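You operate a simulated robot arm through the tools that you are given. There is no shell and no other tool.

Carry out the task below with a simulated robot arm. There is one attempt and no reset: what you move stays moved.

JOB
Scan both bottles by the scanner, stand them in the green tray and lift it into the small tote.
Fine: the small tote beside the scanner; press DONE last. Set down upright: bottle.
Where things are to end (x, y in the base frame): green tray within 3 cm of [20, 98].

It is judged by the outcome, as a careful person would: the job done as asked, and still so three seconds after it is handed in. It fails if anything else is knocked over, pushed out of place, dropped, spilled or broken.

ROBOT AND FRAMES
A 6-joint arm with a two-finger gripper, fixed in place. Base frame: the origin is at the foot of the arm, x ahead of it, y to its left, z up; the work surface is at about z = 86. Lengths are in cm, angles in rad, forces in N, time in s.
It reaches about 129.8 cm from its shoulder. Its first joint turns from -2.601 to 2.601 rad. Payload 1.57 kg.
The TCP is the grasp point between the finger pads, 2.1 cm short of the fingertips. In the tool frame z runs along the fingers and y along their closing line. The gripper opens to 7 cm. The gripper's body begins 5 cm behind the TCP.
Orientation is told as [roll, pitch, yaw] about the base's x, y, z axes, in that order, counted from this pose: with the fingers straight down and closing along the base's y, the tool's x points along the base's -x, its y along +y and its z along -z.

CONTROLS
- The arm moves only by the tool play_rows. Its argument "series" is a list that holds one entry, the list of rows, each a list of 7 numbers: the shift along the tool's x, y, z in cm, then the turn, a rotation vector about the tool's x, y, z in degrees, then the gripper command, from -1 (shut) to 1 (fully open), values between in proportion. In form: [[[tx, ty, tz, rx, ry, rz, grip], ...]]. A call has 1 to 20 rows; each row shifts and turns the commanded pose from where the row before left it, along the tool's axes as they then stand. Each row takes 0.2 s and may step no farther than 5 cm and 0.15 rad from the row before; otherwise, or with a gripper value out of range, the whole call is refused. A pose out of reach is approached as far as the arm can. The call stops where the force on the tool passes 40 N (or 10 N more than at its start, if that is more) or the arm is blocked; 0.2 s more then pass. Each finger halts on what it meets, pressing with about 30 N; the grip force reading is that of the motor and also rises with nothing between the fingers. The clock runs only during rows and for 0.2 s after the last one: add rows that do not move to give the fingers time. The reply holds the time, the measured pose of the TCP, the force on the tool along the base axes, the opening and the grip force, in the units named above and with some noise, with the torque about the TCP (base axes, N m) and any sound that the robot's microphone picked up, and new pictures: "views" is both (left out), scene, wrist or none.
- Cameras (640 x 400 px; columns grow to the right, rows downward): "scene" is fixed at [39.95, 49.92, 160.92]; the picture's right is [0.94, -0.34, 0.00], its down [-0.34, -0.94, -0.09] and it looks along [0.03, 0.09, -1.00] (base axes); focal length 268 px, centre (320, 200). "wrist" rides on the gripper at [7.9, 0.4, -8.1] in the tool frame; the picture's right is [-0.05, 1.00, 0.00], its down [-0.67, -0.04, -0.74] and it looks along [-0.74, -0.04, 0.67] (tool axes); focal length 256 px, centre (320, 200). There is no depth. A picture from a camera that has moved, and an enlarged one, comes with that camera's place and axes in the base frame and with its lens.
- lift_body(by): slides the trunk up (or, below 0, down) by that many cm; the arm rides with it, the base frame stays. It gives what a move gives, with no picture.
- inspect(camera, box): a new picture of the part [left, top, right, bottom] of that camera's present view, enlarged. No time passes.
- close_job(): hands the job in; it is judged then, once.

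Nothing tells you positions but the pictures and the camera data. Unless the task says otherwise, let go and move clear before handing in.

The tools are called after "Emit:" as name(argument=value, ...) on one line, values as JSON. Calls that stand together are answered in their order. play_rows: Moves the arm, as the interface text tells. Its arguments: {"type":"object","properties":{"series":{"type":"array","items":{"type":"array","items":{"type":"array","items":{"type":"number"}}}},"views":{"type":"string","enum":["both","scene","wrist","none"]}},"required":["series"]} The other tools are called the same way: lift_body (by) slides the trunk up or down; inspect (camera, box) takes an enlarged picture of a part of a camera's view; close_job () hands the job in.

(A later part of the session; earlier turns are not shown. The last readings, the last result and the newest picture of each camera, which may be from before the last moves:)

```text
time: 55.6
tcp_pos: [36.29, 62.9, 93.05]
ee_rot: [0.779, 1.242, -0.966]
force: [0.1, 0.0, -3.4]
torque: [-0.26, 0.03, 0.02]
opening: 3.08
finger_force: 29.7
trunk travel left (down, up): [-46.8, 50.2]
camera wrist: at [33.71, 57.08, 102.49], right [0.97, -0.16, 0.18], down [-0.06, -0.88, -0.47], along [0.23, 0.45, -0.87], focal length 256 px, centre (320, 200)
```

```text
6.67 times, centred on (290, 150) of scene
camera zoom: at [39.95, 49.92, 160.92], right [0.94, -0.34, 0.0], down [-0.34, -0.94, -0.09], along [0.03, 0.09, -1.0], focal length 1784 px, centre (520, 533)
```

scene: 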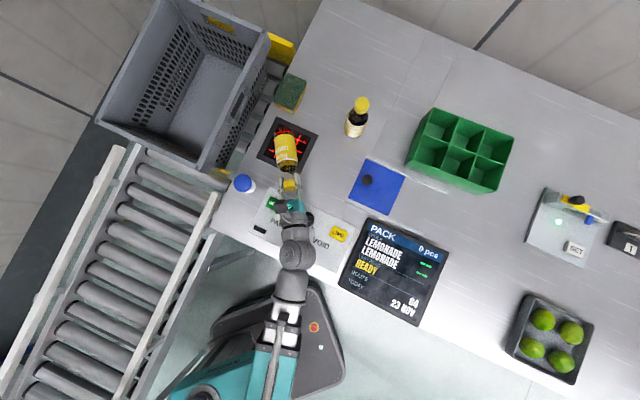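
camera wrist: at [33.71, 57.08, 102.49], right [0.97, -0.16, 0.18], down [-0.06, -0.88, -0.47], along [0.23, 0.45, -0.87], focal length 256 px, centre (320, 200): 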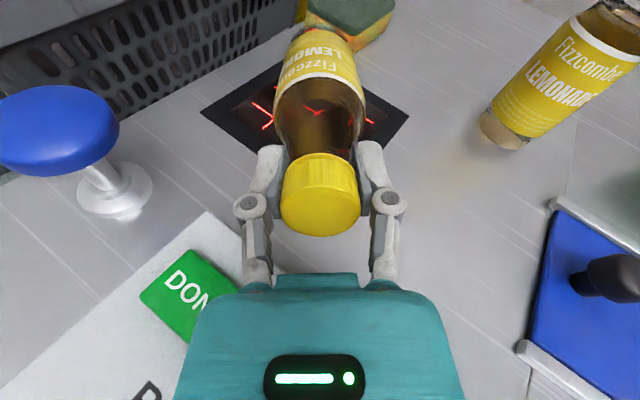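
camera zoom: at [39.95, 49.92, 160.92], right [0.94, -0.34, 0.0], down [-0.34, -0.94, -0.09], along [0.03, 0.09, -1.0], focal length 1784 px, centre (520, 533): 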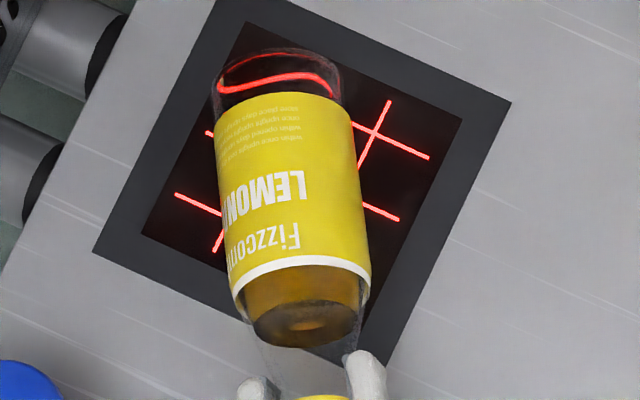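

Still no read even close and centred. The sponge next to the scanner makes me wonder whether the window is dirty; let me raise the bottle away and look at the window closely.

Emit:
lift_body(by=10)

Emit:
play_rows(series=[[[-0.3, 4.0, 0, 0, 0, 0, -1], [-0.3, 4.0, 0, 0, 0, 0, -1], [-0.3, 4.0, 0, 0, 0, 0, -1], [0, 0, 0, 0, 0, 0, -1]]], views="both")

Emit:
inspect(camera="scene", box=[258, 115, 322, 178])

```text
time: 56.9
tcp_pos: [36.32, 62.83, 103.02]
ee_rot: [0.778, 1.244, -0.966]
force: [-0.5, 0.9, -2.4]
torque: [-0.25, 0.12, 0.01]
opening: 3.07
finger_force: 30.4
trunk travel left (down, up): [-56.8, 40.2]
```

```text
time: 57.9
tcp_pos: [47.96, 60.86, 103.09]
ee_rot: [0.786, 1.246, -0.96]
force: [0.4, 0.4, -4.4]
torque: [-0.28, 0.05, 0.01]
opening: 3.09
finger_force: 30.2
out of reach, approached as far as the arm can: row 1, 2, 3
trunk travel left (down, up): [-56.8, 40.2]
camera wrist: at [45.38, 55.05, 112.52], right [0.97, -0.16, 0.17], down [-0.06, -0.88, -0.47], along [0.23, 0.45, -0.86], focal length 256 px, centre (320, 200)
```

scene: 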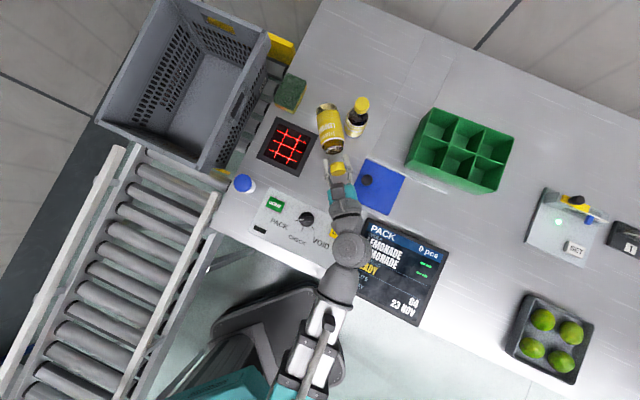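
wrist: 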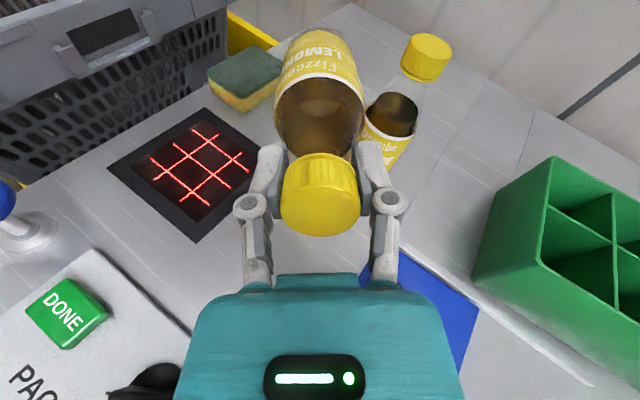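

```text
6.35 times, centred on (290, 146) of scene
camera zoom: at [39.95, 49.92, 160.92], right [0.94, -0.34, 0.0], down [-0.34, -0.94, -0.09], along [0.03, 0.09, -1.0], focal length 1699 px, centre (510, 540)
```

zoom: 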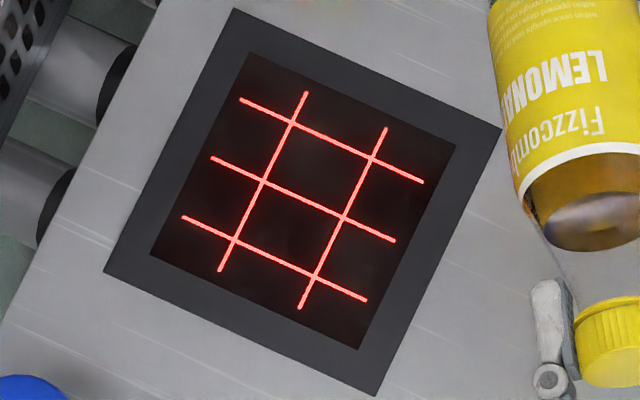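

Emit:
inspect(camera="wrist", box=[100, 90, 280, 250])

Emit:
inspect(camera="scene", box=[330, 200, 460, 330])

```text
2.50 times, centred on (190, 170) of wrist
camera zoom: at [45.38, 55.05, 112.52], right [0.97, -0.16, 0.17], down [-0.06, -0.88, -0.47], along [0.23, 0.45, -0.86], focal length 640 px, centre (645, 275)
```

zoom: 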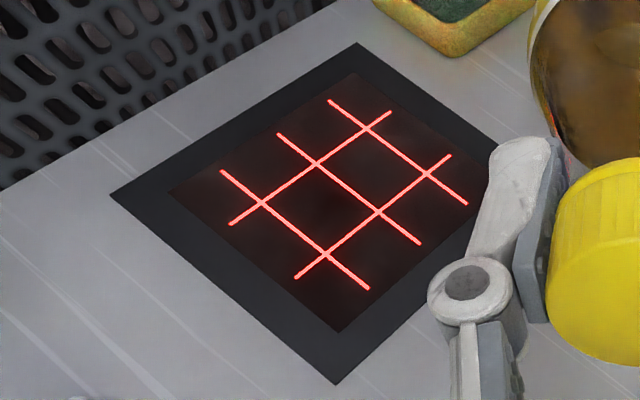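

```text
3.08 times, centred on (395, 265) of scene
camera zoom: at [39.95, 49.92, 160.92], right [0.94, -0.34, 0.0], down [-0.34, -0.94, -0.09], along [0.03, 0.09, -1.0], focal length 823 px, centre (89, 0)
```

zoom: 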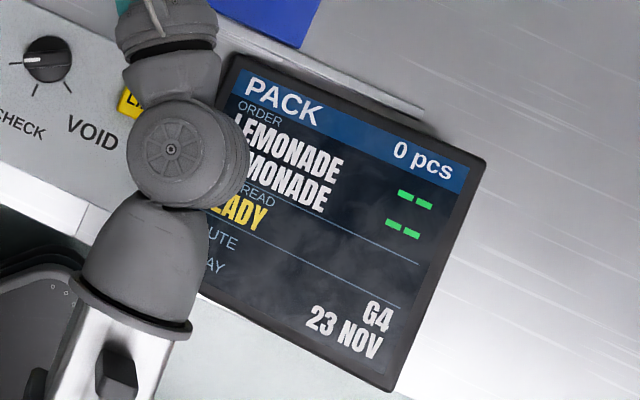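

Emit:
inspect(camera="wrist", box=[0, 160, 120, 270])

Emit:
inspect(camera="wrist", box=[0, 240, 200, 400])

Emit:
inspect(camera="scene", box=[245, 190, 355, 265])

```text
3.64 times, centred on (60, 215) of wrist
camera zoom: at [45.38, 55.05, 112.52], right [0.97, -0.16, 0.17], down [-0.06, -0.88, -0.47], along [0.23, 0.45, -0.86], focal length 931 px, centre (1266, 146)
```

zoom: 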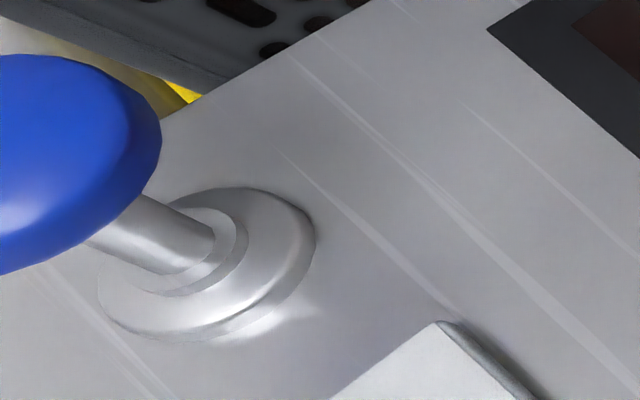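

```text
2.50 times, centred on (100, 320) of wrist
camera zoom: at [45.38, 55.05, 112.52], right [0.97, -0.16, 0.17], down [-0.06, -0.88, -0.47], along [0.23, 0.45, -0.86], focal length 640 px, centre (870, -100)
```

zoom: 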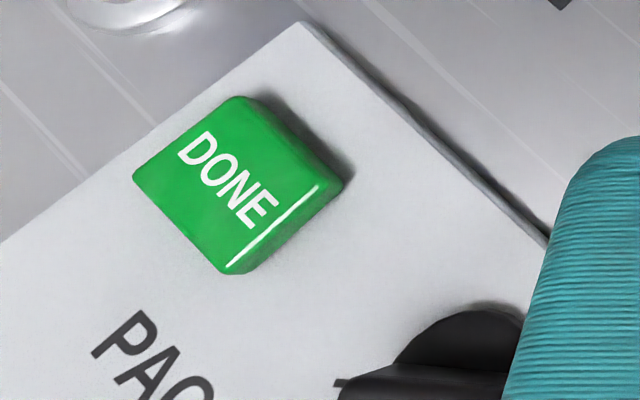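

```text
5.33 times, centred on (300, 228) of scene
camera zoom: at [39.95, 49.92, 160.92], right [0.94, -0.34, 0.0], down [-0.34, -0.94, -0.09], along [0.03, 0.09, -1.0], focal length 1427 px, centre (427, 53)
```

zoom: 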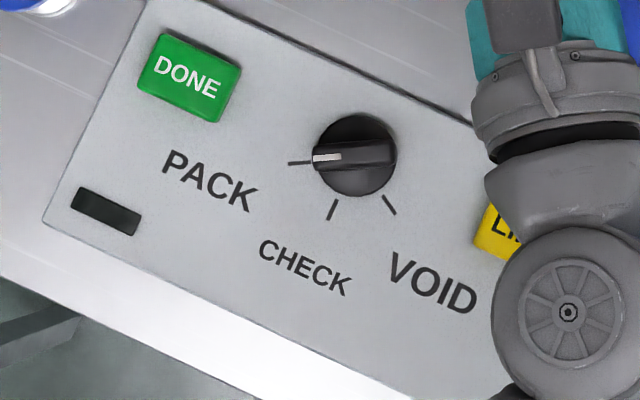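

The window is clean and flush, and the knob is on PACK. I'll go back over it, level the bottle precisely with the roll corrected, and hold still for longer.

Emit:
play_rows(series=[[[0.3, -4.0, 0, 0, 0, 0, -1], [0.3, -4.0, 0, 0, 0, 0, -1], [0.3, -4.0, 0, 0, 0, 0, -1], [2.03, 0.52, -0.49, -1.65, 6.39, 0, -1], [2.1, 0.54, -0.25, -1.65, 6.39, 0, -1], [0, 0, 1.1, 0, 0, 0, -1], [0, 0, 0, 0, 0, 0, -1]]], views="scene")

Emit:
lift_body(by=-9)

Emit:
play_rows(series=[[[0, 0, 0, 0, 0, 0, -1], [0, 0, 0, 0, 0, 0, -1], [0, 0, 0, 0, 0, 0, -1], [0, 0, 0, 0, 0, 0, -1], [0, 0, 0, 0, 0, 0, -1], [0, 0, 0, 0, 0, 0, -1], [0, 0, 0, 0, 0, 0, -1], [0, 0, 0, 0, 0, 0, -1], [0, 0, 0, 0, 0, 0, -1], [0, 0, 0, 0, 0, 0, -1]]], views="both")

```text
time: 59.5
tcp_pos: [36.6, 63.94, 107.27]
ee_rot: [1.572, 1.336, -0.204]
force: [0.4, 0.0, -3.9]
torque: [-0.3, 0.04, -0.03]
opening: 3.07
finger_force: 29.7
out of reach, approached as far as the arm can: row 1, 2, 3
trunk travel left (down, up): [-56.8, 40.2]
```

scene: 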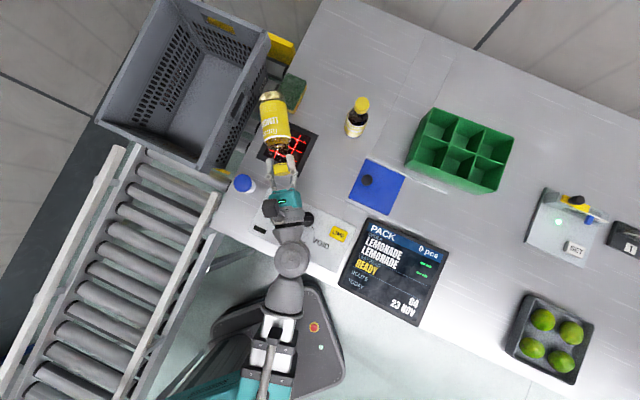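

```text
time: 60.8
tcp_pos: [36.66, 63.86, 98.22]
ee_rot: [1.575, 1.333, -0.204]
force: [-1.3, 0.9, -3.4]
torque: [-0.28, 0.06, 0.0]
opening: 3.08
finger_force: 29.9
trunk travel left (down, up): [-47.8, 49.2]
```

```text
time: 63.0
tcp_pos: [36.55, 63.82, 98.36]
ee_rot: [1.573, 1.335, -0.207]
force: [0.1, -0.1, -3.8]
torque: [-0.27, 0.11, 0.0]
opening: 3.1
finger_force: 29.9
trunk travel left (down, up): [-47.8, 49.2]
camera wrist: at [33.51, 56.2, 106.1], right [0.96, -0.2, 0.18], down [-0.03, -0.75, -0.66], along [0.27, 0.63, -0.73], focal length 256 px, centre (320, 200)
```

scene: 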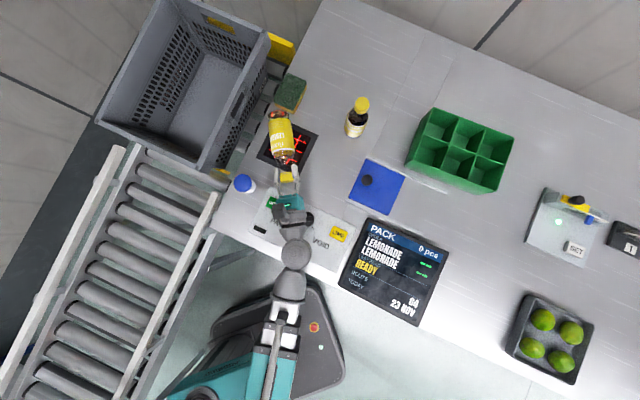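
wrist: 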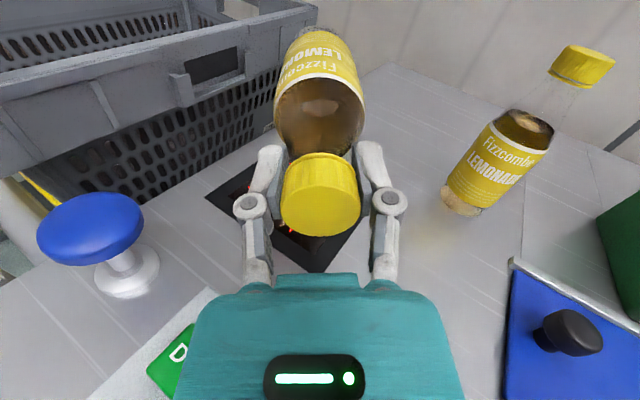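

Level and close to 8 cm gives no read. The one untested region is very close (2–4 cm) while exactly centred; I'll tilt back to 77° with the barcode centred right above the glass.

Emit:
play_rows(series=[[[0, 0, 1.0, 0, 0, 0, -1], [-2.11, -0.545, 0, 1.65, -6.39, 0, -1], [-2.07, -0.53, 0.25, 1.65, -6.39, 0, -1], [0, 0, 0, 0, 0, 0, -1], [0, 0, 0, 0, 0, 0, -1], [0, 0, 0, 0, 0, 0, -1]]], views="scene")

```text
time: 64.4
tcp_pos: [36.77, 64.96, 94.02]
ee_rot: [0.778, 1.246, -0.965]
force: [-0.5, 1.2, -3.2]
torque: [-0.31, 0.04, -0.01]
opening: 3.07
finger_force: 29.9
trunk travel left (down, up): [-47.8, 49.2]
```

scene: 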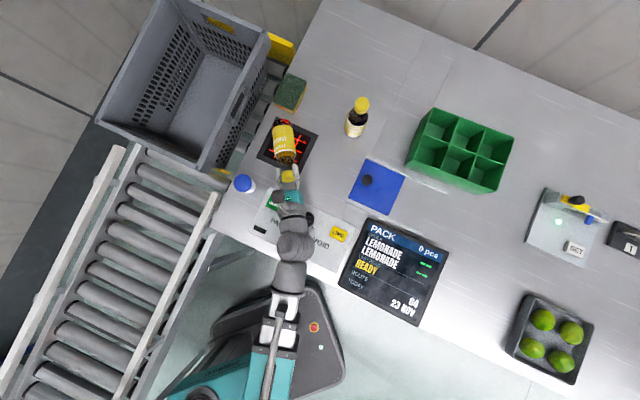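

No read this close either. I'll raise a bit and try rolling the bottle right around in batches, listening for any beep, to find out which side the scanner reads.

Emit:
lift_body(by=8)

Emit:
play_rows(series=[[[0, 0, 0, 0, 0, -8.5, -1], [0, 0, 0, 0, 0, -8.5, -1], [0, 0, 0, 0, 0, -8.5, -1], [0, 0, 0, 0, 0, -8.5, -1], [0, 0, 0, 0, 0, -8.5, -1], [0, 0, 0, 0, 0, -8.5, -1]]], views="scene")

```text
time: 65.6
tcp_pos: [36.73, 64.94, 102.02]
ee_rot: [0.78, 1.244, -0.966]
force: [0.2, 0.6, -3.4]
torque: [-0.28, 0.04, 0.02]
opening: 3.09
finger_force: 29.4
trunk travel left (down, up): [-55.8, 41.2]
```

```text
time: 67.0
tcp_pos: [36.7, 64.94, 101.96]
ee_rot: [1.317, 0.43, -0.309]
force: [0.2, -1.3, -4.4]
torque: [-0.26, 0.06, 0.05]
opening: 3.06
finger_force: 30.1
trunk travel left (down, up): [-55.8, 41.2]
```

scene: 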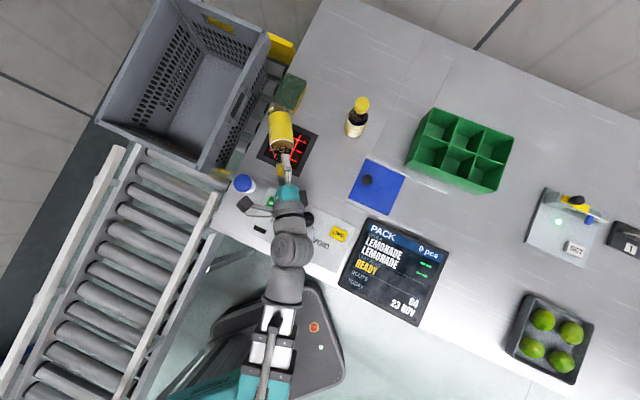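

Emit:
play_rows(series=[[[0, 0, 0, 0, 0, -8.5, -1], [0, 0, 0, 0, 0, -8.5, -1], [0, 0, 0, 0, 0, -8.5, -1], [0, 0, 0, 0, 0, -8.5, -1], [0, 0, 0, 0, 0, -8.5, -1], [0, 0, 0, 0, 0, -8.5, -1]]], views="scene")

Emit:
inspect(camera="scene", box=[240, 90, 340, 220])

```text
time: 68.4
tcp_pos: [36.83, 64.8, 102.15]
ee_rot: [1.316, -0.434, -0.095]
force: [-0.1, -0.2, -3.8]
torque: [-0.31, 0.09, -0.01]
opening: 3.08
finger_force: 29.4
trunk travel left (down, up): [-55.8, 41.2]
```

scene: 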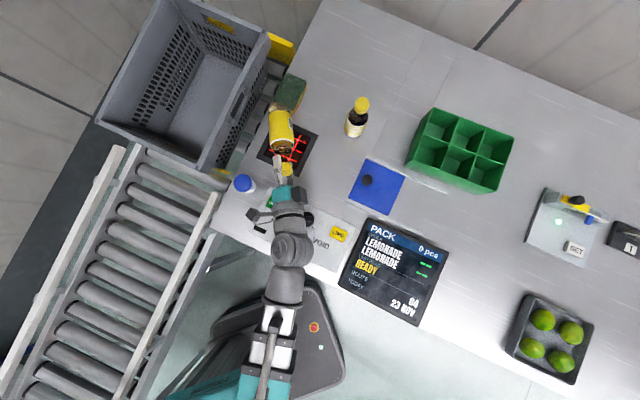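

```text
3.08 times, centred on (290, 155) of scene
camera zoom: at [39.95, 49.92, 160.92], right [0.94, -0.34, 0.0], down [-0.34, -0.94, -0.09], along [0.03, 0.09, -1.0], focal length 823 px, centre (412, 338)
```

zoom: 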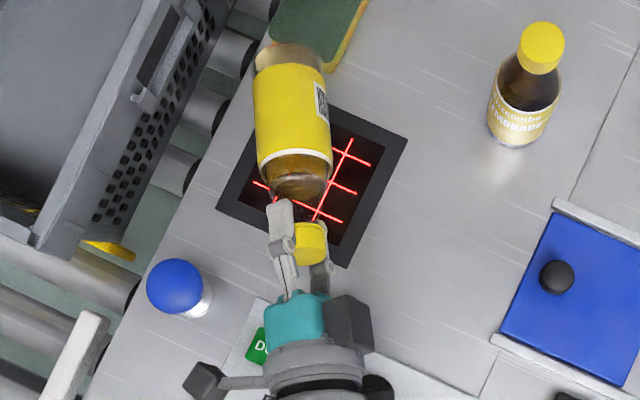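

The roll confirms the barcode had been facing down (it now shows at the right side after 102°). Let me look at that code closely.

Emit:
inspect(camera="scene", box=[265, 100, 305, 150])

Emit:
play_rows(series=[[[0, 0, 0, 0, 0, -8.5, -1], [0, 0, 0, 0, 0, -8.5, -1], [0, 0, 0, 0, 0, -8.5, -1], [0, 0, 0, 0, 0, -8.5, -1], [0, 0, 0, 0, 0, -8.5, -1], [0, 0, 0, 0, 0, 0, -1]]], views="scene")

Emit:
inspect(camera="scene", box=[255, 90, 315, 170])

```text
8.00 times, centred on (285, 125) of scene
camera zoom: at [39.95, 49.92, 160.92], right [0.94, -0.34, 0.0], down [-0.34, -0.94, -0.09], along [0.03, 0.09, -1.0], focal length 2140 px, centre (600, 800)
```

zoom: 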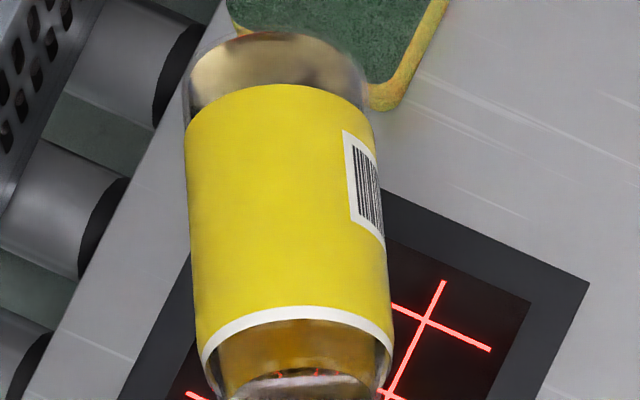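

```text
time: 69.8
tcp_pos: [36.7, 64.81, 102.07]
ee_rot: [1.01, -1.128, 0.312]
force: [0.1, -0.4, -3.6]
torque: [-0.29, 0.05, 0.01]
opening: 3.08
finger_force: 30.2
trunk travel left (down, up): [-55.8, 41.2]
```

scene: 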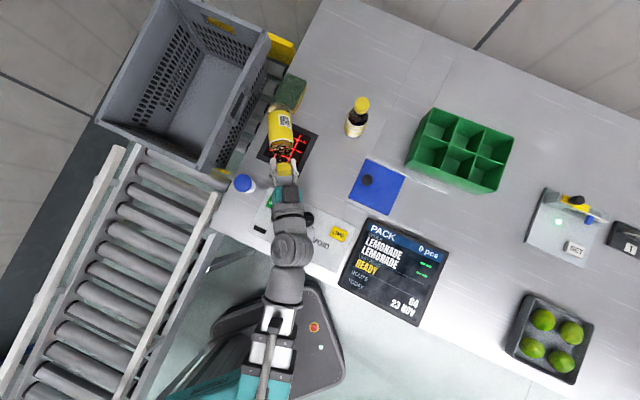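

```text
5.00 times, centred on (285, 130) of scene
camera zoom: at [39.95, 49.92, 160.92], right [0.94, -0.34, 0.0], down [-0.34, -0.94, -0.09], along [0.03, 0.09, -1.0], focal length 1338 px, centre (495, 550)
```

zoom: 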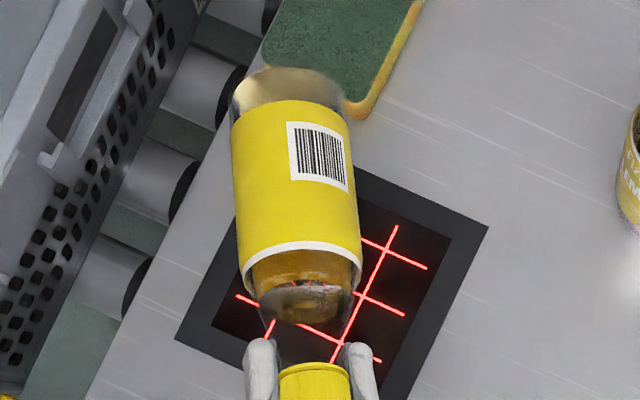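

The barcode position is verified (it was within ~5° of straight down). The remaining untested case is a longer dwell at 4–6 cm while centred, so I roll back and do that.

Emit:
play_rows(series=[[[0, 0, 0, 0, 0, 8.5, -1], [0, 0, 0, 0, 0, 8.5, -1], [0, 0, 0, 0, 0, 8.5, -1], [0, 0, 0, 0, 0, 8.5, -1], [0, 0, 0, 0, 0, 8.5, -1], [0, 0, 0, 0, 0, 8.5, -1], [0, 0, 0, 0, 0, 8.5, -1], [0, 0, 0, 0, 0, 8.5, -1], [0, 0, 0, 0, 0, 8.5, -1], [0, 0, 0, 0, 0, 8.5, -1], [0, 0, 0, 0, 0, 8.5, -1], [0, 0, 0, 0, 0, 8.5, -1], [0, 0, 0, 0, 0, 8.5, -1], [0, 0, 0, 0, 0, 8.5, -1], [0, 0, 0, 0, 0, 8.5, -1], [0, 0, 0, 0, 0, 8.5, -1], [0, 0, 0, 0, 0, 8.5, -1]]], views="none")

Emit:
lift_body(by=-5.5)

Emit:
play_rows(series=[[[0, 0, 0, 0, 0, 0, -1], [0, 0, 0, 0, 0, 0, -1], [0, 0, 0, 0, 0, 0, -1], [0, 0, 0, 0, 0, 0, -1], [0, 0, 0, 0, 0, 0, -1], [0, 0, 0, 0, 0, 0, -1], [0, 0, 0, 0, 0, 0, -1], [0, 0, 0, 0, 0, 0, -1], [0, 0, 0, 0, 0, 0, -1], [0, 0, 0, 0, 0, 0, -1], [0, 0, 0, 0, 0, 0, -1], [0, 0, 0, 0, 0, 0, -1], [0, 0, 0, 0, 0, 0, -1], [0, 0, 0, 0, 0, 0, -1], [0, 0, 0, 0, 0, 0, -1]]], views="scene")

```text
time: 73.4
tcp_pos: [36.81, 64.99, 101.97]
ee_rot: [0.772, 1.247, -0.973]
force: [-0.8, -0.6, -3.6]
torque: [-0.3, 0.03, -0.01]
opening: 3.11
finger_force: 30.1
trunk travel left (down, up): [-55.8, 41.2]
```

```text
time: 74.3
tcp_pos: [36.76, 65.02, 96.45]
ee_rot: [0.78, 1.244, -0.965]
force: [-0.2, -1.1, -2.8]
torque: [-0.28, 0.02, -0.01]
opening: 3.07
finger_force: 29.6
trunk travel left (down, up): [-50.3, 46.7]
```

```text
time: 77.5
tcp_pos: [36.81, 64.87, 96.53]
ee_rot: [0.78, 1.245, -0.964]
force: [0.3, 0.1, -3.8]
torque: [-0.29, 0.03, 0.0]
opening: 3.09
finger_force: 30.2
trunk travel left (down, up): [-50.3, 46.7]
```

scene: 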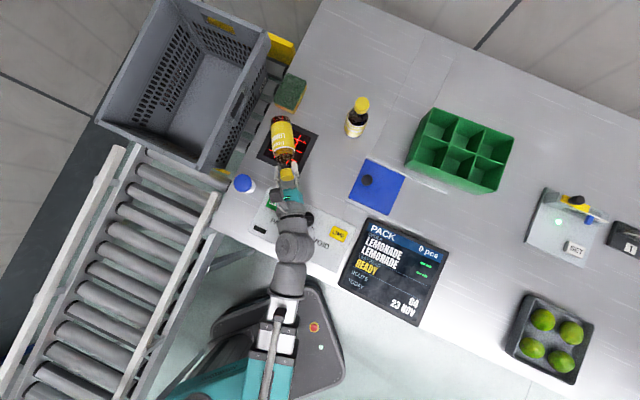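

Still nothing. One thing left is the in-plane alignment: the grid lines run at ±45° while the bars lie at azimuth 78°. I'll raise a little and turn the bottle to align its axis with the grid (azimuth 45°).

Emit:
lift_body(by=6)

Emit:
play_rows(series=[[[0, 0, 0, -7.77, -2.0, 1.88, -1], [0, 0, 0, -7.77, -2.0, 1.88, -1], [0, 0, 0, -7.77, -2.0, 1.88, -1], [0, 0, 0, -7.77, -2.0, 1.88, -1], [0, 0, 0, 0, 0, 0, -1]]], views="both")

```text
time: 78.5
tcp_pos: [36.69, 65.0, 102.54]
ee_rot: [0.779, 1.245, -0.966]
force: [-0.5, -0.4, -3.2]
torque: [-0.29, 0.07, 0.03]
opening: 3.09
finger_force: 30.2
trunk travel left (down, up): [-56.3, 40.7]
```

```text
time: 79.7
tcp_pos: [37.09, 64.74, 102.48]
ee_rot: [0.769, 1.24, -1.254]
force: [0.7, 0.1, -4.3]
torque: [-0.24, 0.16, -0.01]
opening: 3.09
finger_force: 30.1
out of reach, approached as far as the arm can: row 2, 3, 4
trunk travel left (down, up): [-56.3, 40.7]
camera wrist: at [33.09, 59.95, 111.93], right [0.89, -0.42, 0.18], down [-0.3, -0.83, -0.46], along [0.34, 0.36, -0.87], focal length 256 px, centre (320, 200)
```

scene: 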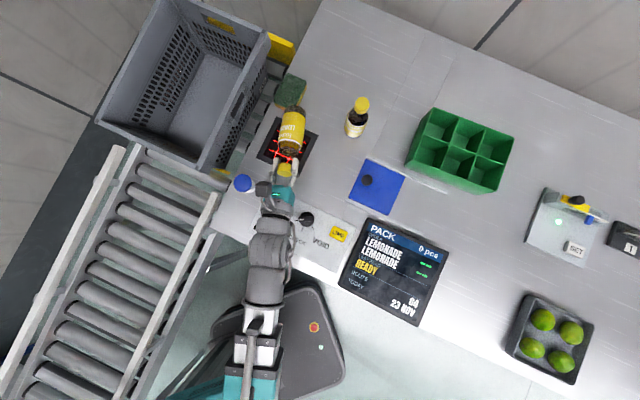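
wrist: 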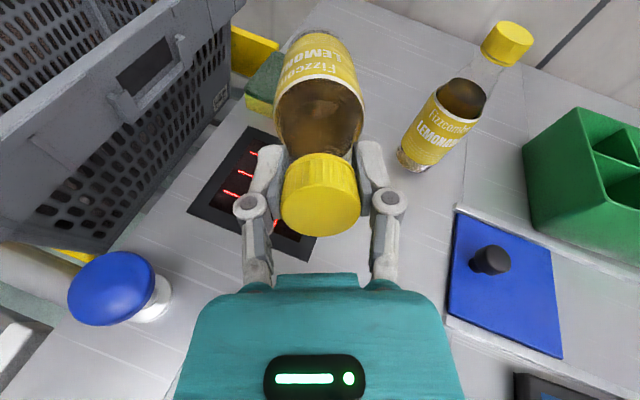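

The turn that way is limited by the minimum reach. I'll try the other grid direction: move right a bit and turn the bottle to azimuth 135°.

Emit:
play_rows(series=[[[-0.1, 3.575, 2.925, 0, 0, 0, -1], [-0.1, 3.575, 2.925, 0, 0, 0, -1], [0, 0, 0, 7.64, 1.89, -1.97, -1], [0, 0, 0, 7.64, 1.89, -1.97, -1], [0, 0, 0, 7.64, 1.89, -1.97, -1], [0, 0, 0, 7.64, 1.89, -1.97, -1], [0, 0, 0, 7.64, 1.89, -1.97, -1], [0, 0, 0, 7.64, 1.89, -1.97, -1], [0, 0, 0, 7.64, 1.89, -1.97, -1], [0, 0, 0, 7.64, 1.89, -1.97, -1], [0, 0, 0, 7.64, 1.89, -1.97, -1], [0, 0, 0, 0, 0, 0, -1]]], views="both")

```text
time: 82.3
tcp_pos: [46.05, 66.77, 102.52]
ee_rot: [0.802, 1.23, 0.055]
force: [0.4, 0.5, -3.3]
torque: [-0.21, -0.23, 0.02]
opening: 3.09
finger_force: 30.5
trunk travel left (down, up): [-56.3, 40.7]
camera wrist: at [49.39, 61.39, 111.91], right [0.66, 0.73, 0.19], down [0.72, -0.52, -0.46], along [-0.24, 0.44, -0.87], focal length 256 px, centre (320, 200)
```

scene: 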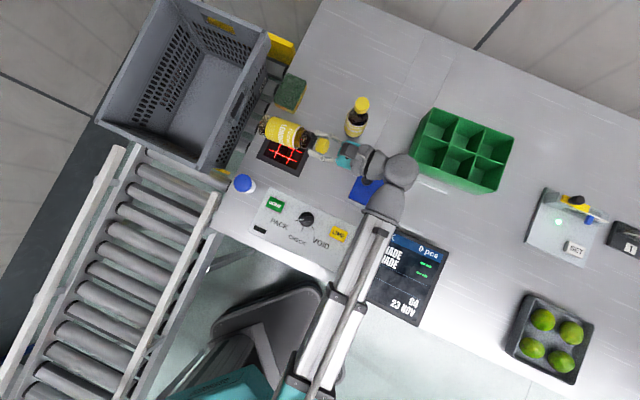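
wrist: 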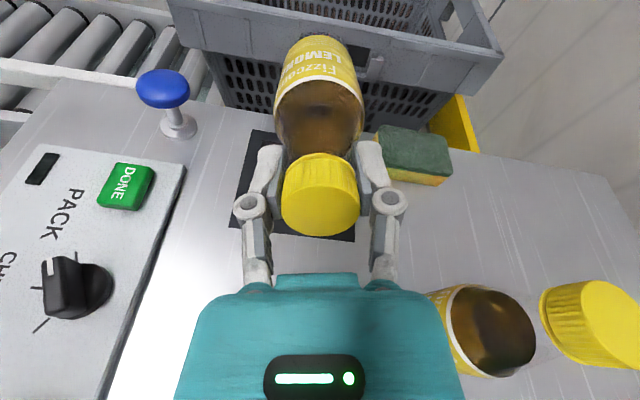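

The bottle axis is now aligned with the grid and the hand is clear of the panel. I lower stepwise with pauses.

Emit:
lift_body(by=-3.5)

Emit:
play_rows(series=[[[0, 0, 0, 0, 0, 0, -1], [0, 0, 0, 0, 0, 0, -1], [0, 0, 0, 0, 0, 0, -1], [0, 0, 0, 0, 0, 0, -1], [0, 0, 0, 0, 0, 0, -1]]], views="none")

Emit:
lift_body(by=-3)

Emit:
play_rows(series=[[[0, 0, 0, 0, 0, 0, -1], [0, 0, 0, 0, 0, 0, -1], [0, 0, 0, 0, 0, 0, -1], [0, 0, 0, 0, 0, 0, -1], [0, 0, 0, 0, 0, 0, -1]]], views="both")

```text
time: 83.1
tcp_pos: [46.19, 66.88, 99.01]
ee_rot: [0.801, 1.23, 0.052]
force: [-0.6, 0.0, -3.4]
torque: [-0.19, -0.22, 0.01]
opening: 3.07
finger_force: 29.4
trunk travel left (down, up): [-52.8, 44.2]
```

```text
time: 84.3
tcp_pos: [46.14, 66.76, 98.9]
ee_rot: [0.801, 1.233, 0.053]
force: [-0.6, 0.1, -3.5]
torque: [-0.21, -0.19, 0.0]
opening: 3.08
finger_force: 29.7
trunk travel left (down, up): [-52.8, 44.2]
```

```text
time: 85.1
tcp_pos: [46.19, 66.87, 95.86]
ee_rot: [0.8, 1.231, 0.052]
force: [0.2, 0.3, -3.4]
torque: [-0.22, -0.24, -0.02]
opening: 3.1
finger_force: 30.3
trunk travel left (down, up): [-49.8, 47.2]
```

```text
time: 86.3
tcp_pos: [46.11, 66.85, 96.07]
ee_rot: [0.8, 1.23, 0.051]
force: [-0.1, 0.2, -3.2]
torque: [-0.19, -0.2, 0.03]
opening: 3.11
finger_force: 29.9
trunk travel left (down, up): [-49.8, 47.2]
camera wrist: at [49.38, 61.41, 105.42], right [0.66, 0.73, 0.19], down [0.72, -0.52, -0.46], along [-0.24, 0.44, -0.87], focal length 256 px, centre (320, 200)
```

scene: 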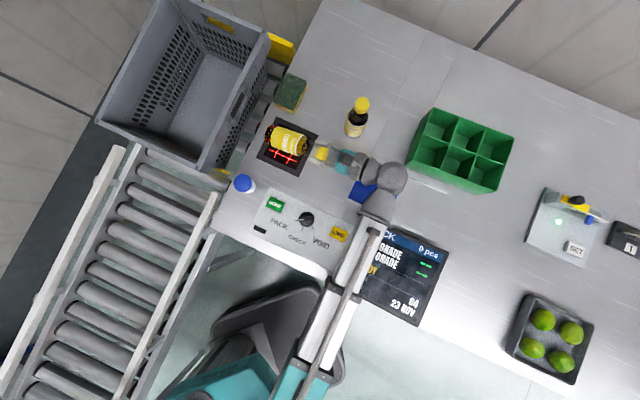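
wrist: 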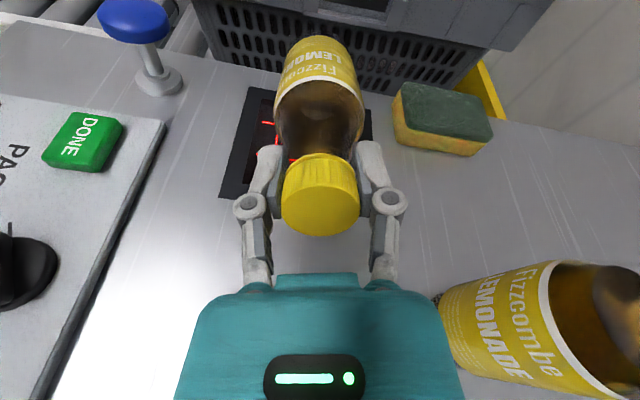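

Emit:
lift_body(by=-2.5)

Emit:
play_rows(series=[[[0, 0, 0, 0, 0, 0, -1], [0, 0, 0, 0, 0, 0, -1], [0, 0, 0, 0, 0, 0, -1], [0, 0, 0, 0, 0, 0, -1], [0, 0, 0, 0, 0, 0, -1]]], views="scene")

Emit:
inspect(camera="scene", box=[240, 90, 420, 200])

```text
time: 87.0
tcp_pos: [46.03, 66.76, 93.53]
ee_rot: [0.801, 1.23, 0.052]
force: [0.3, -0.5, -3.2]
torque: [-0.19, -0.19, 0.01]
opening: 3.09
finger_force: 30.2
trunk travel left (down, up): [-47.3, 49.7]
```

```text
time: 88.2
tcp_pos: [46.12, 66.92, 93.38]
ee_rot: [0.8, 1.23, 0.052]
force: [-0.6, 0.1, -4.1]
torque: [-0.2, -0.19, -0.02]
opening: 3.07
finger_force: 30.0
trunk travel left (down, up): [-47.3, 49.7]
```

scene: 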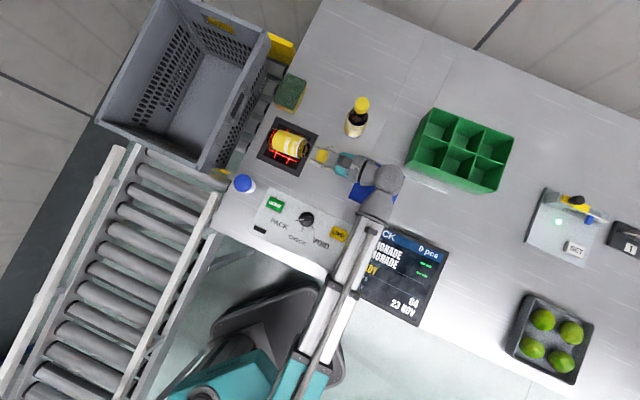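

```text
3.56 times, centred on (330, 145) of scene
camera zoom: at [39.95, 49.92, 160.92], right [0.94, -0.34, 0.0], down [-0.34, -0.94, -0.09], along [0.03, 0.09, -1.0], focal length 951 px, centre (284, 396)
```

zoom: 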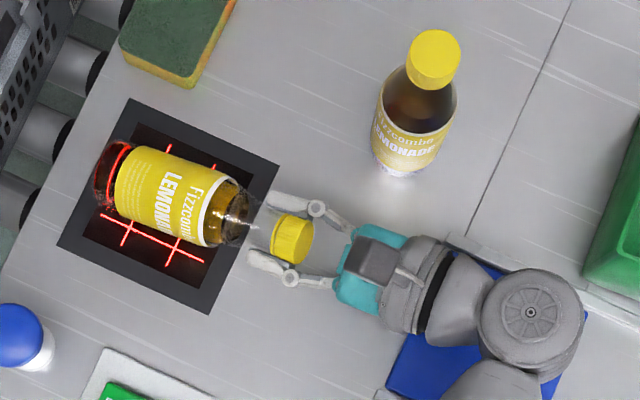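

No read at 2 cm either. I'll raise a little and try an actual swipe across the window.

Emit:
lift_body(by=3)

Emit:
play_rows(series=[[[0.5, -1.94, 0.02, 0, 0, 0, -1], [0.5, -1.94, 0.02, 0, 0, 0, -1], [0.5, -1.94, 0.02, 0, 0, 0, -1], [0.5, -1.94, 0.02, 0, 0, 0, -1], [-0.5, 1.94, -0.02, 0, 0, 0, -1], [-0.5, 1.94, -0.02, 0, 0, 0, -1], [-0.5, 1.94, -0.02, 0, 0, 0, -1], [-0.5, 1.94, -0.02, 0, 0, 0, -1], [0, 0, 0, 0, 0, 0, -1]]], views="scene")

```text
time: 88.9
tcp_pos: [46.13, 66.85, 96.46]
ee_rot: [0.801, 1.228, 0.051]
force: [-0.1, -1.0, -3.7]
torque: [-0.22, -0.21, 0.02]
opening: 3.09
finger_force: 30.2
trunk travel left (down, up): [-50.3, 46.7]
```

```text
time: 90.9
tcp_pos: [46.23, 66.79, 96.37]
ee_rot: [0.8, 1.23, 0.049]
force: [0.2, 0.6, -2.8]
torque: [-0.23, -0.2, 0.01]
opening: 3.08
finger_force: 30.3
trunk travel left (down, up): [-50.3, 46.7]
```

scene: 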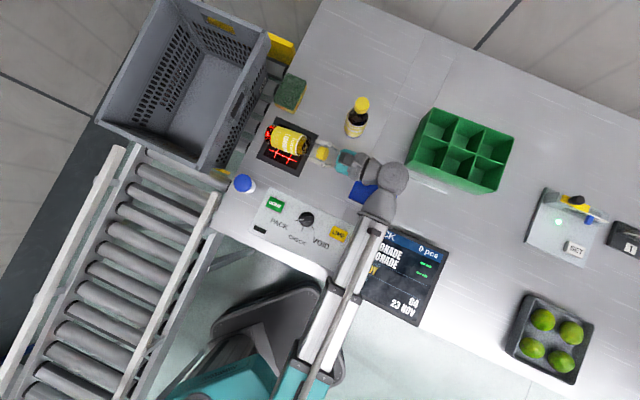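

No response. Let me take the bottle off to the side and look very closely at the scanner glass for smears.

Emit:
lift_body(by=8)

Emit:
play_rows(series=[[[-0.81, -0.19, -3.4, 0, 0, 0, -1], [-0.81, -0.19, -3.4, 0, 0, 0, -1], [-0.81, -0.19, -3.4, 0, 0, 0, -1], [-0.81, -0.19, -3.4, 0, 0, 0, -1], [0, 0, 0, 0, 0, 0, -1]]], views="both")

Emit:
inspect(camera="scene", box=[265, 122, 315, 172])

Emit:
inspect(camera="wrist", box=[190, 0, 360, 120])

```text
time: 92.1
tcp_pos: [46.21, 66.7, 104.49]
ee_rot: [0.801, 1.231, 0.05]
force: [0.0, 0.1, -3.0]
torque: [-0.23, -0.21, -0.01]
opening: 3.09
finger_force: 30.4
trunk travel left (down, up): [-58.3, 38.7]
```

```text
time: 93.3
tcp_pos: [56.21, 56.91, 104.3]
ee_rot: [0.799, 1.229, 0.051]
force: [0.3, -0.7, -4.3]
torque: [-0.2, -0.17, -0.01]
opening: 3.1
finger_force: 29.8
trunk travel left (down, up): [-58.3, 38.7]
camera wrist: at [59.41, 51.47, 113.9], right [0.66, 0.73, 0.19], down [0.72, -0.52, -0.46], along [-0.24, 0.44, -0.87], focal length 256 px, centre (320, 200)
```

scene: 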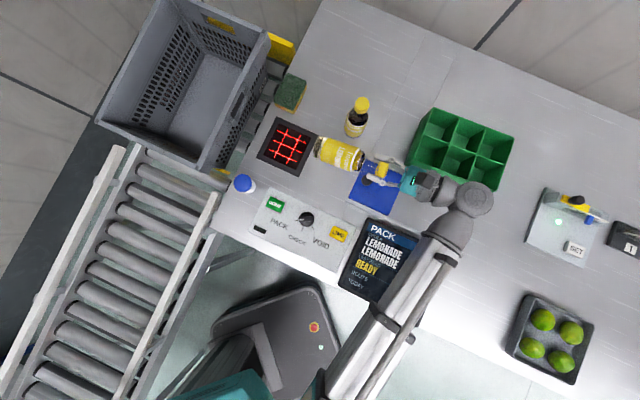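
wrist: 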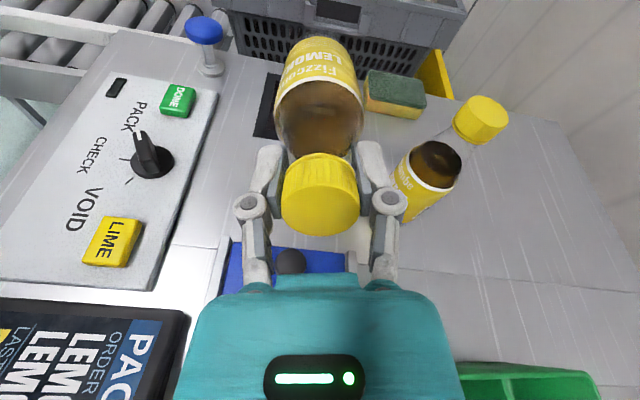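

```text
8.00 times, centred on (290, 147) of scene
camera zoom: at [39.95, 49.92, 160.92], right [0.94, -0.34, 0.0], down [-0.34, -0.94, -0.09], along [0.03, 0.09, -1.0], focal length 2140 px, centre (560, 624)
```

zoom: 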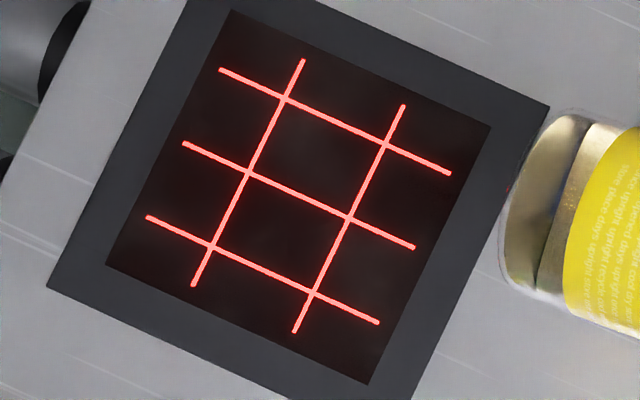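

```text
3.33 times, centred on (275, 60) of wrist
camera zoom: at [59.41, 51.47, 113.9], right [0.66, 0.73, 0.19], down [0.72, -0.52, -0.46], along [-0.24, 0.44, -0.87], focal length 853 px, centre (470, 667)
```

zoom: 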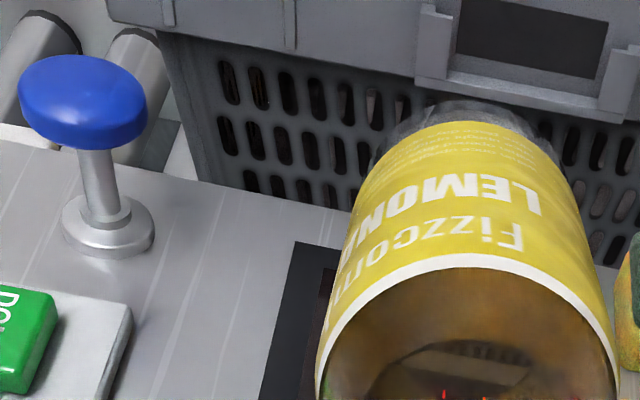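

The glass is clean. The remaining idea is that the scanner might react to the bottle standing upright over/on it; I'll raise, bring the bottle back to vertical, and try that.

Emit:
lift_body(by=20)

Emit:
play_rows(series=[[[-2.54, -0.66, 0.62, 2.13, -8.26, 0, -1], [-2.28, -0.59, 0.94, 2.13, -8.26, 0, -1], [-1.95, -0.5, 1.17, 2.13, -8.26, 0, -1], [-1.557, -0.4, 1.29, 2.13, -8.26, 0, -1], [-1.152, -0.297, 1.29, 2.13, -8.26, 0, -1], [-0.765, -0.197, 1.166, 2.13, -8.26, 0, -1], [-0.43, -0.111, 0.927, 2.13, -8.26, 0, -1], [-0.178, -0.046, 0.6, 2.13, -8.26, 0, -1], [-0.03, -0.008, 0.209, 2.13, -8.26, 0, -1], [0, 0, 0, 0, 0, 0, -1]]], views="both")

```text
time: 95.5
tcp_pos: [56.1, 56.83, 124.4]
ee_rot: [0.8, 1.228, 0.048]
force: [0.3, -0.8, -3.0]
torque: [-0.18, -0.19, -0.01]
opening: 3.09
finger_force: 29.8
trunk travel left (down, up): [-78.3, 18.7]
```

```text
time: 97.7
tcp_pos: [56.14, 56.9, 110.12]
ee_rot: [-0.003, -0.006, -0.527]
force: [0.2, -0.5, -4.0]
torque: [0.04, 0.04, -0.01]
opening: 3.07
finger_force: 30.0
out of reach, approached as far as the arm can: row 8
trunk travel left (down, up): [-78.3, 18.7]
camera wrist: at [49.51, 61.18, 118.23], right [0.55, 0.84, 0.0], down [0.56, -0.36, 0.75], along [0.62, -0.41, -0.66], focal length 256 px, centre (320, 200)
```

scene: 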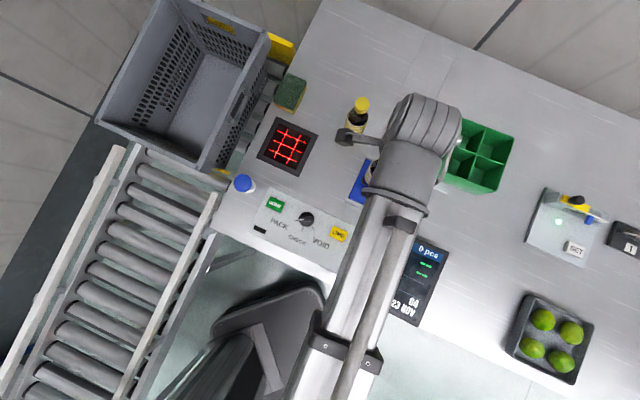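
wrist: 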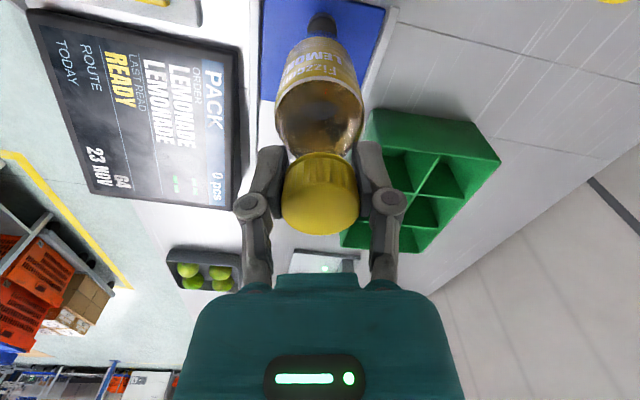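

Emit:
play_rows(series=[[[3.95, 1.035, 0, 0, 0, 0, -1], [3.95, 1.035, 0, 0, 0, 0, -1], [3.95, 1.035, 0, 0, 0, 0, -1], [3.95, 1.035, 0, 0, 0, 0, -1], [3.95, 1.035, 0, 0, 0, 0, -1], [3.95, 1.035, 0, 0, 0, 0, -1], [0, 0, 0, 0, 0, 0, -1]]], views="scene")

Emit:
lift_body(by=-6)

Emit:
play_rows(series=[[[0, 0, 0, 0, 0, 0, -1], [0, 0, 0, 0, 0, 0, -1], [0, 0, 0, 0, 0, 0, -1], [0, 0, 0, 0, 0, 0, -1], [0, 0, 0, 0, 0, 0, -1]]], views="both")

```text
time: 99.3
tcp_pos: [38.54, 74.02, 110.08]
ee_rot: [-0.003, -0.005, -0.527]
force: [0.5, 1.2, -2.5]
torque: [0.0, 0.02, 0.03]
opening: 3.07
finger_force: 30.3
trunk travel left (down, up): [-78.3, 18.7]
```

scene: 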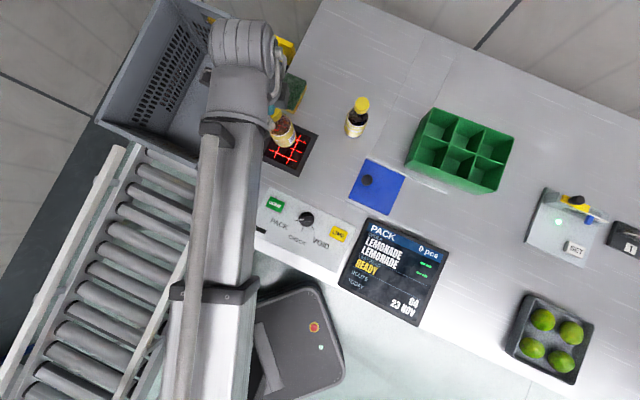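

```text
time: 100.3
tcp_pos: [38.64, 73.95, 104.07]
ee_rot: [-0.004, -0.004, -0.527]
force: [-0.9, 0.0, -4.5]
torque: [0.05, 0.04, -0.03]
opening: 3.1
finger_force: 30.3
trunk travel left (down, up): [-72.3, 24.7]
```

```text
time: 101.5
tcp_pos: [38.67, 74.09, 104.11]
ee_rot: [-0.003, -0.004, -0.526]
force: [1.1, 0.1, -3.5]
torque: [0.02, 0.04, 0.01]
opening: 3.07
finger_force: 29.9
trunk travel left (down, up): [-72.3, 24.7]
camera wrist: at [31.98, 78.31, 112.25], right [0.55, 0.84, 0.0], down [0.56, -0.36, 0.75], along [0.62, -0.41, -0.66], focal length 256 px, centre (320, 200)
```

scene: 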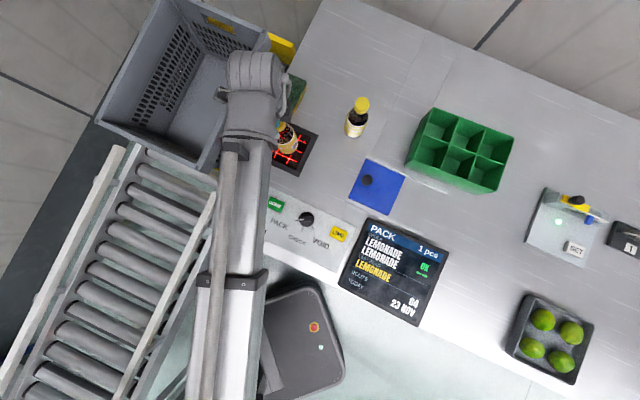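
wrist: 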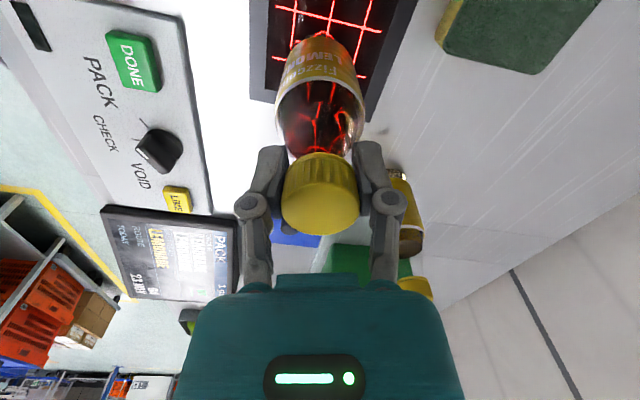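

The scanner read it as soon as the bottle was held upright just above the glass: "1 pcs, LEMONADE OK". I raise straight up now to avoid a second read.

Emit:
lift_body(by=16)

Emit:
inspect(camera="scene", box=[330, 210, 460, 330])

Emit:
inspect(camera="wrist", box=[0, 0, 640, 400])

```text
time: 103.3
tcp_pos: [38.54, 74.11, 120.11]
ee_rot: [-0.004, -0.003, -0.526]
force: [-0.4, -0.1, -3.9]
torque: [0.01, -0.01, 0.02]
opening: 3.09
finger_force: 30.0
trunk travel left (down, up): [-88.3, 8.7]
```

```text
3.33 times, centred on (395, 270) of scene
camera zoom: at [39.95, 49.92, 160.92], right [0.94, -0.34, 0.0], down [-0.34, -0.94, -0.09], along [0.03, 0.09, -1.0], focal length 892 px, centre (70, -33)
```

zoom: 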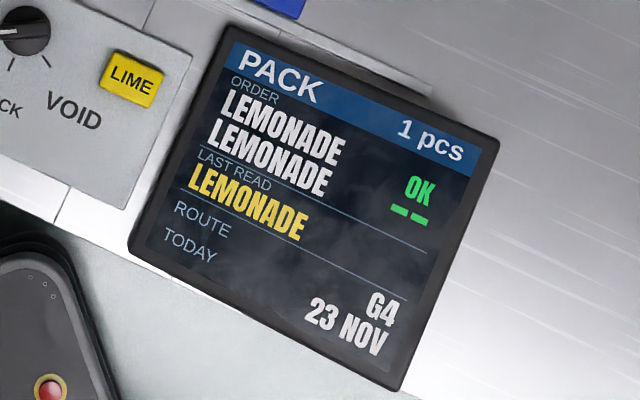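

```text
1.00 times, centred on (320, 200) of wrist (not enlarged: the box is as wide or as high as the picture)
camera zoom: at [31.98, 78.33, 128.24], right [0.55, 0.84, 0.0], down [0.56, -0.36, 0.75], along [0.62, -0.41, -0.66], focal length 256 px, centre (320, 200)
```

zoom: 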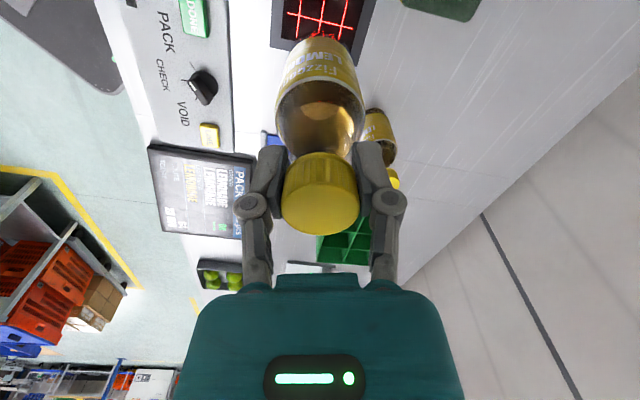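

One piece is logged. Now I carry the bottle at height to above the tray's near-left cell (about (72.8, 57.7)) and align the hand with the tray.

Emit:
play_rows(series=[[[-4.21, 0.342, 0, 0, 0, 0, -1], [-4.21, 0.342, 0, 0, 0, 0, -1], [-4.21, 0.342, 0, 0, 0, 0, -1], [-4.21, 0.342, 0, 0, 0, 0, -1], [-4.21, 0.342, 0, 0, 0, 0, -1], [-4.21, 0.342, 0, 0, 0, 0, -1], [-4.21, 0.342, 0, 0, 0, 0, -1], [-4.21, 0.342, 0, 0, 0, 0, -1], [-4.21, 0.342, 0, 0, 0, 0, -1], [0, 0, 0, 0, 0, 5.65, -1], [0, 0, 0, 0, 0, 5.65, -1], [0, 0, 0, 0, 0, 0, -1]]], views="both")

Emit:
inspect(camera="wrist", box=[180, 0, 460, 220])

```text
time: 105.9
tcp_pos: [72.85, 57.32, 120.18]
ee_rot: [-0.003, -0.004, -0.726]
force: [-0.9, -0.4, -3.4]
torque: [0.01, 0.02, -0.02]
opening: 3.07
finger_force: 29.7
trunk travel left (down, up): [-88.3, 8.7]
camera wrist: at [67.2, 63.06, 128.24], right [0.7, 0.71, 0.0], down [0.47, -0.46, 0.75], along [0.53, -0.53, -0.66], focal length 256 px, centre (320, 200)
```

scene: 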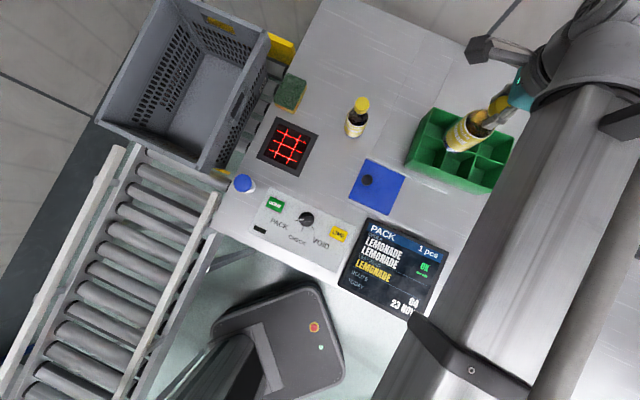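
wrist: 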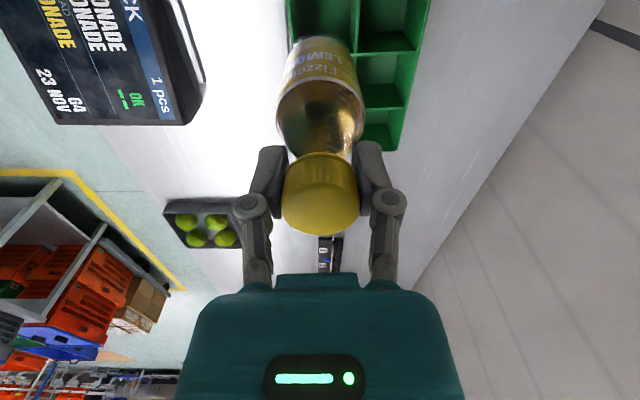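

```text
1.82 times, centred on (320, 110) of wrist
camera zoom: at [67.2, 63.06, 128.24], right [0.7, 0.71, 0.0], down [0.47, -0.46, 0.75], along [0.53, -0.53, -0.66], focal length 465 px, centre (320, 364)
```

zoom: 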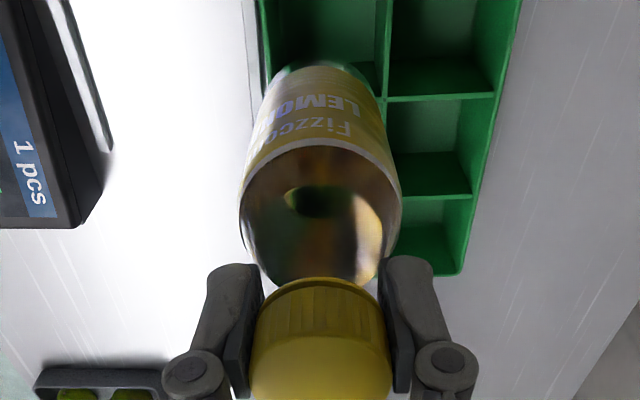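

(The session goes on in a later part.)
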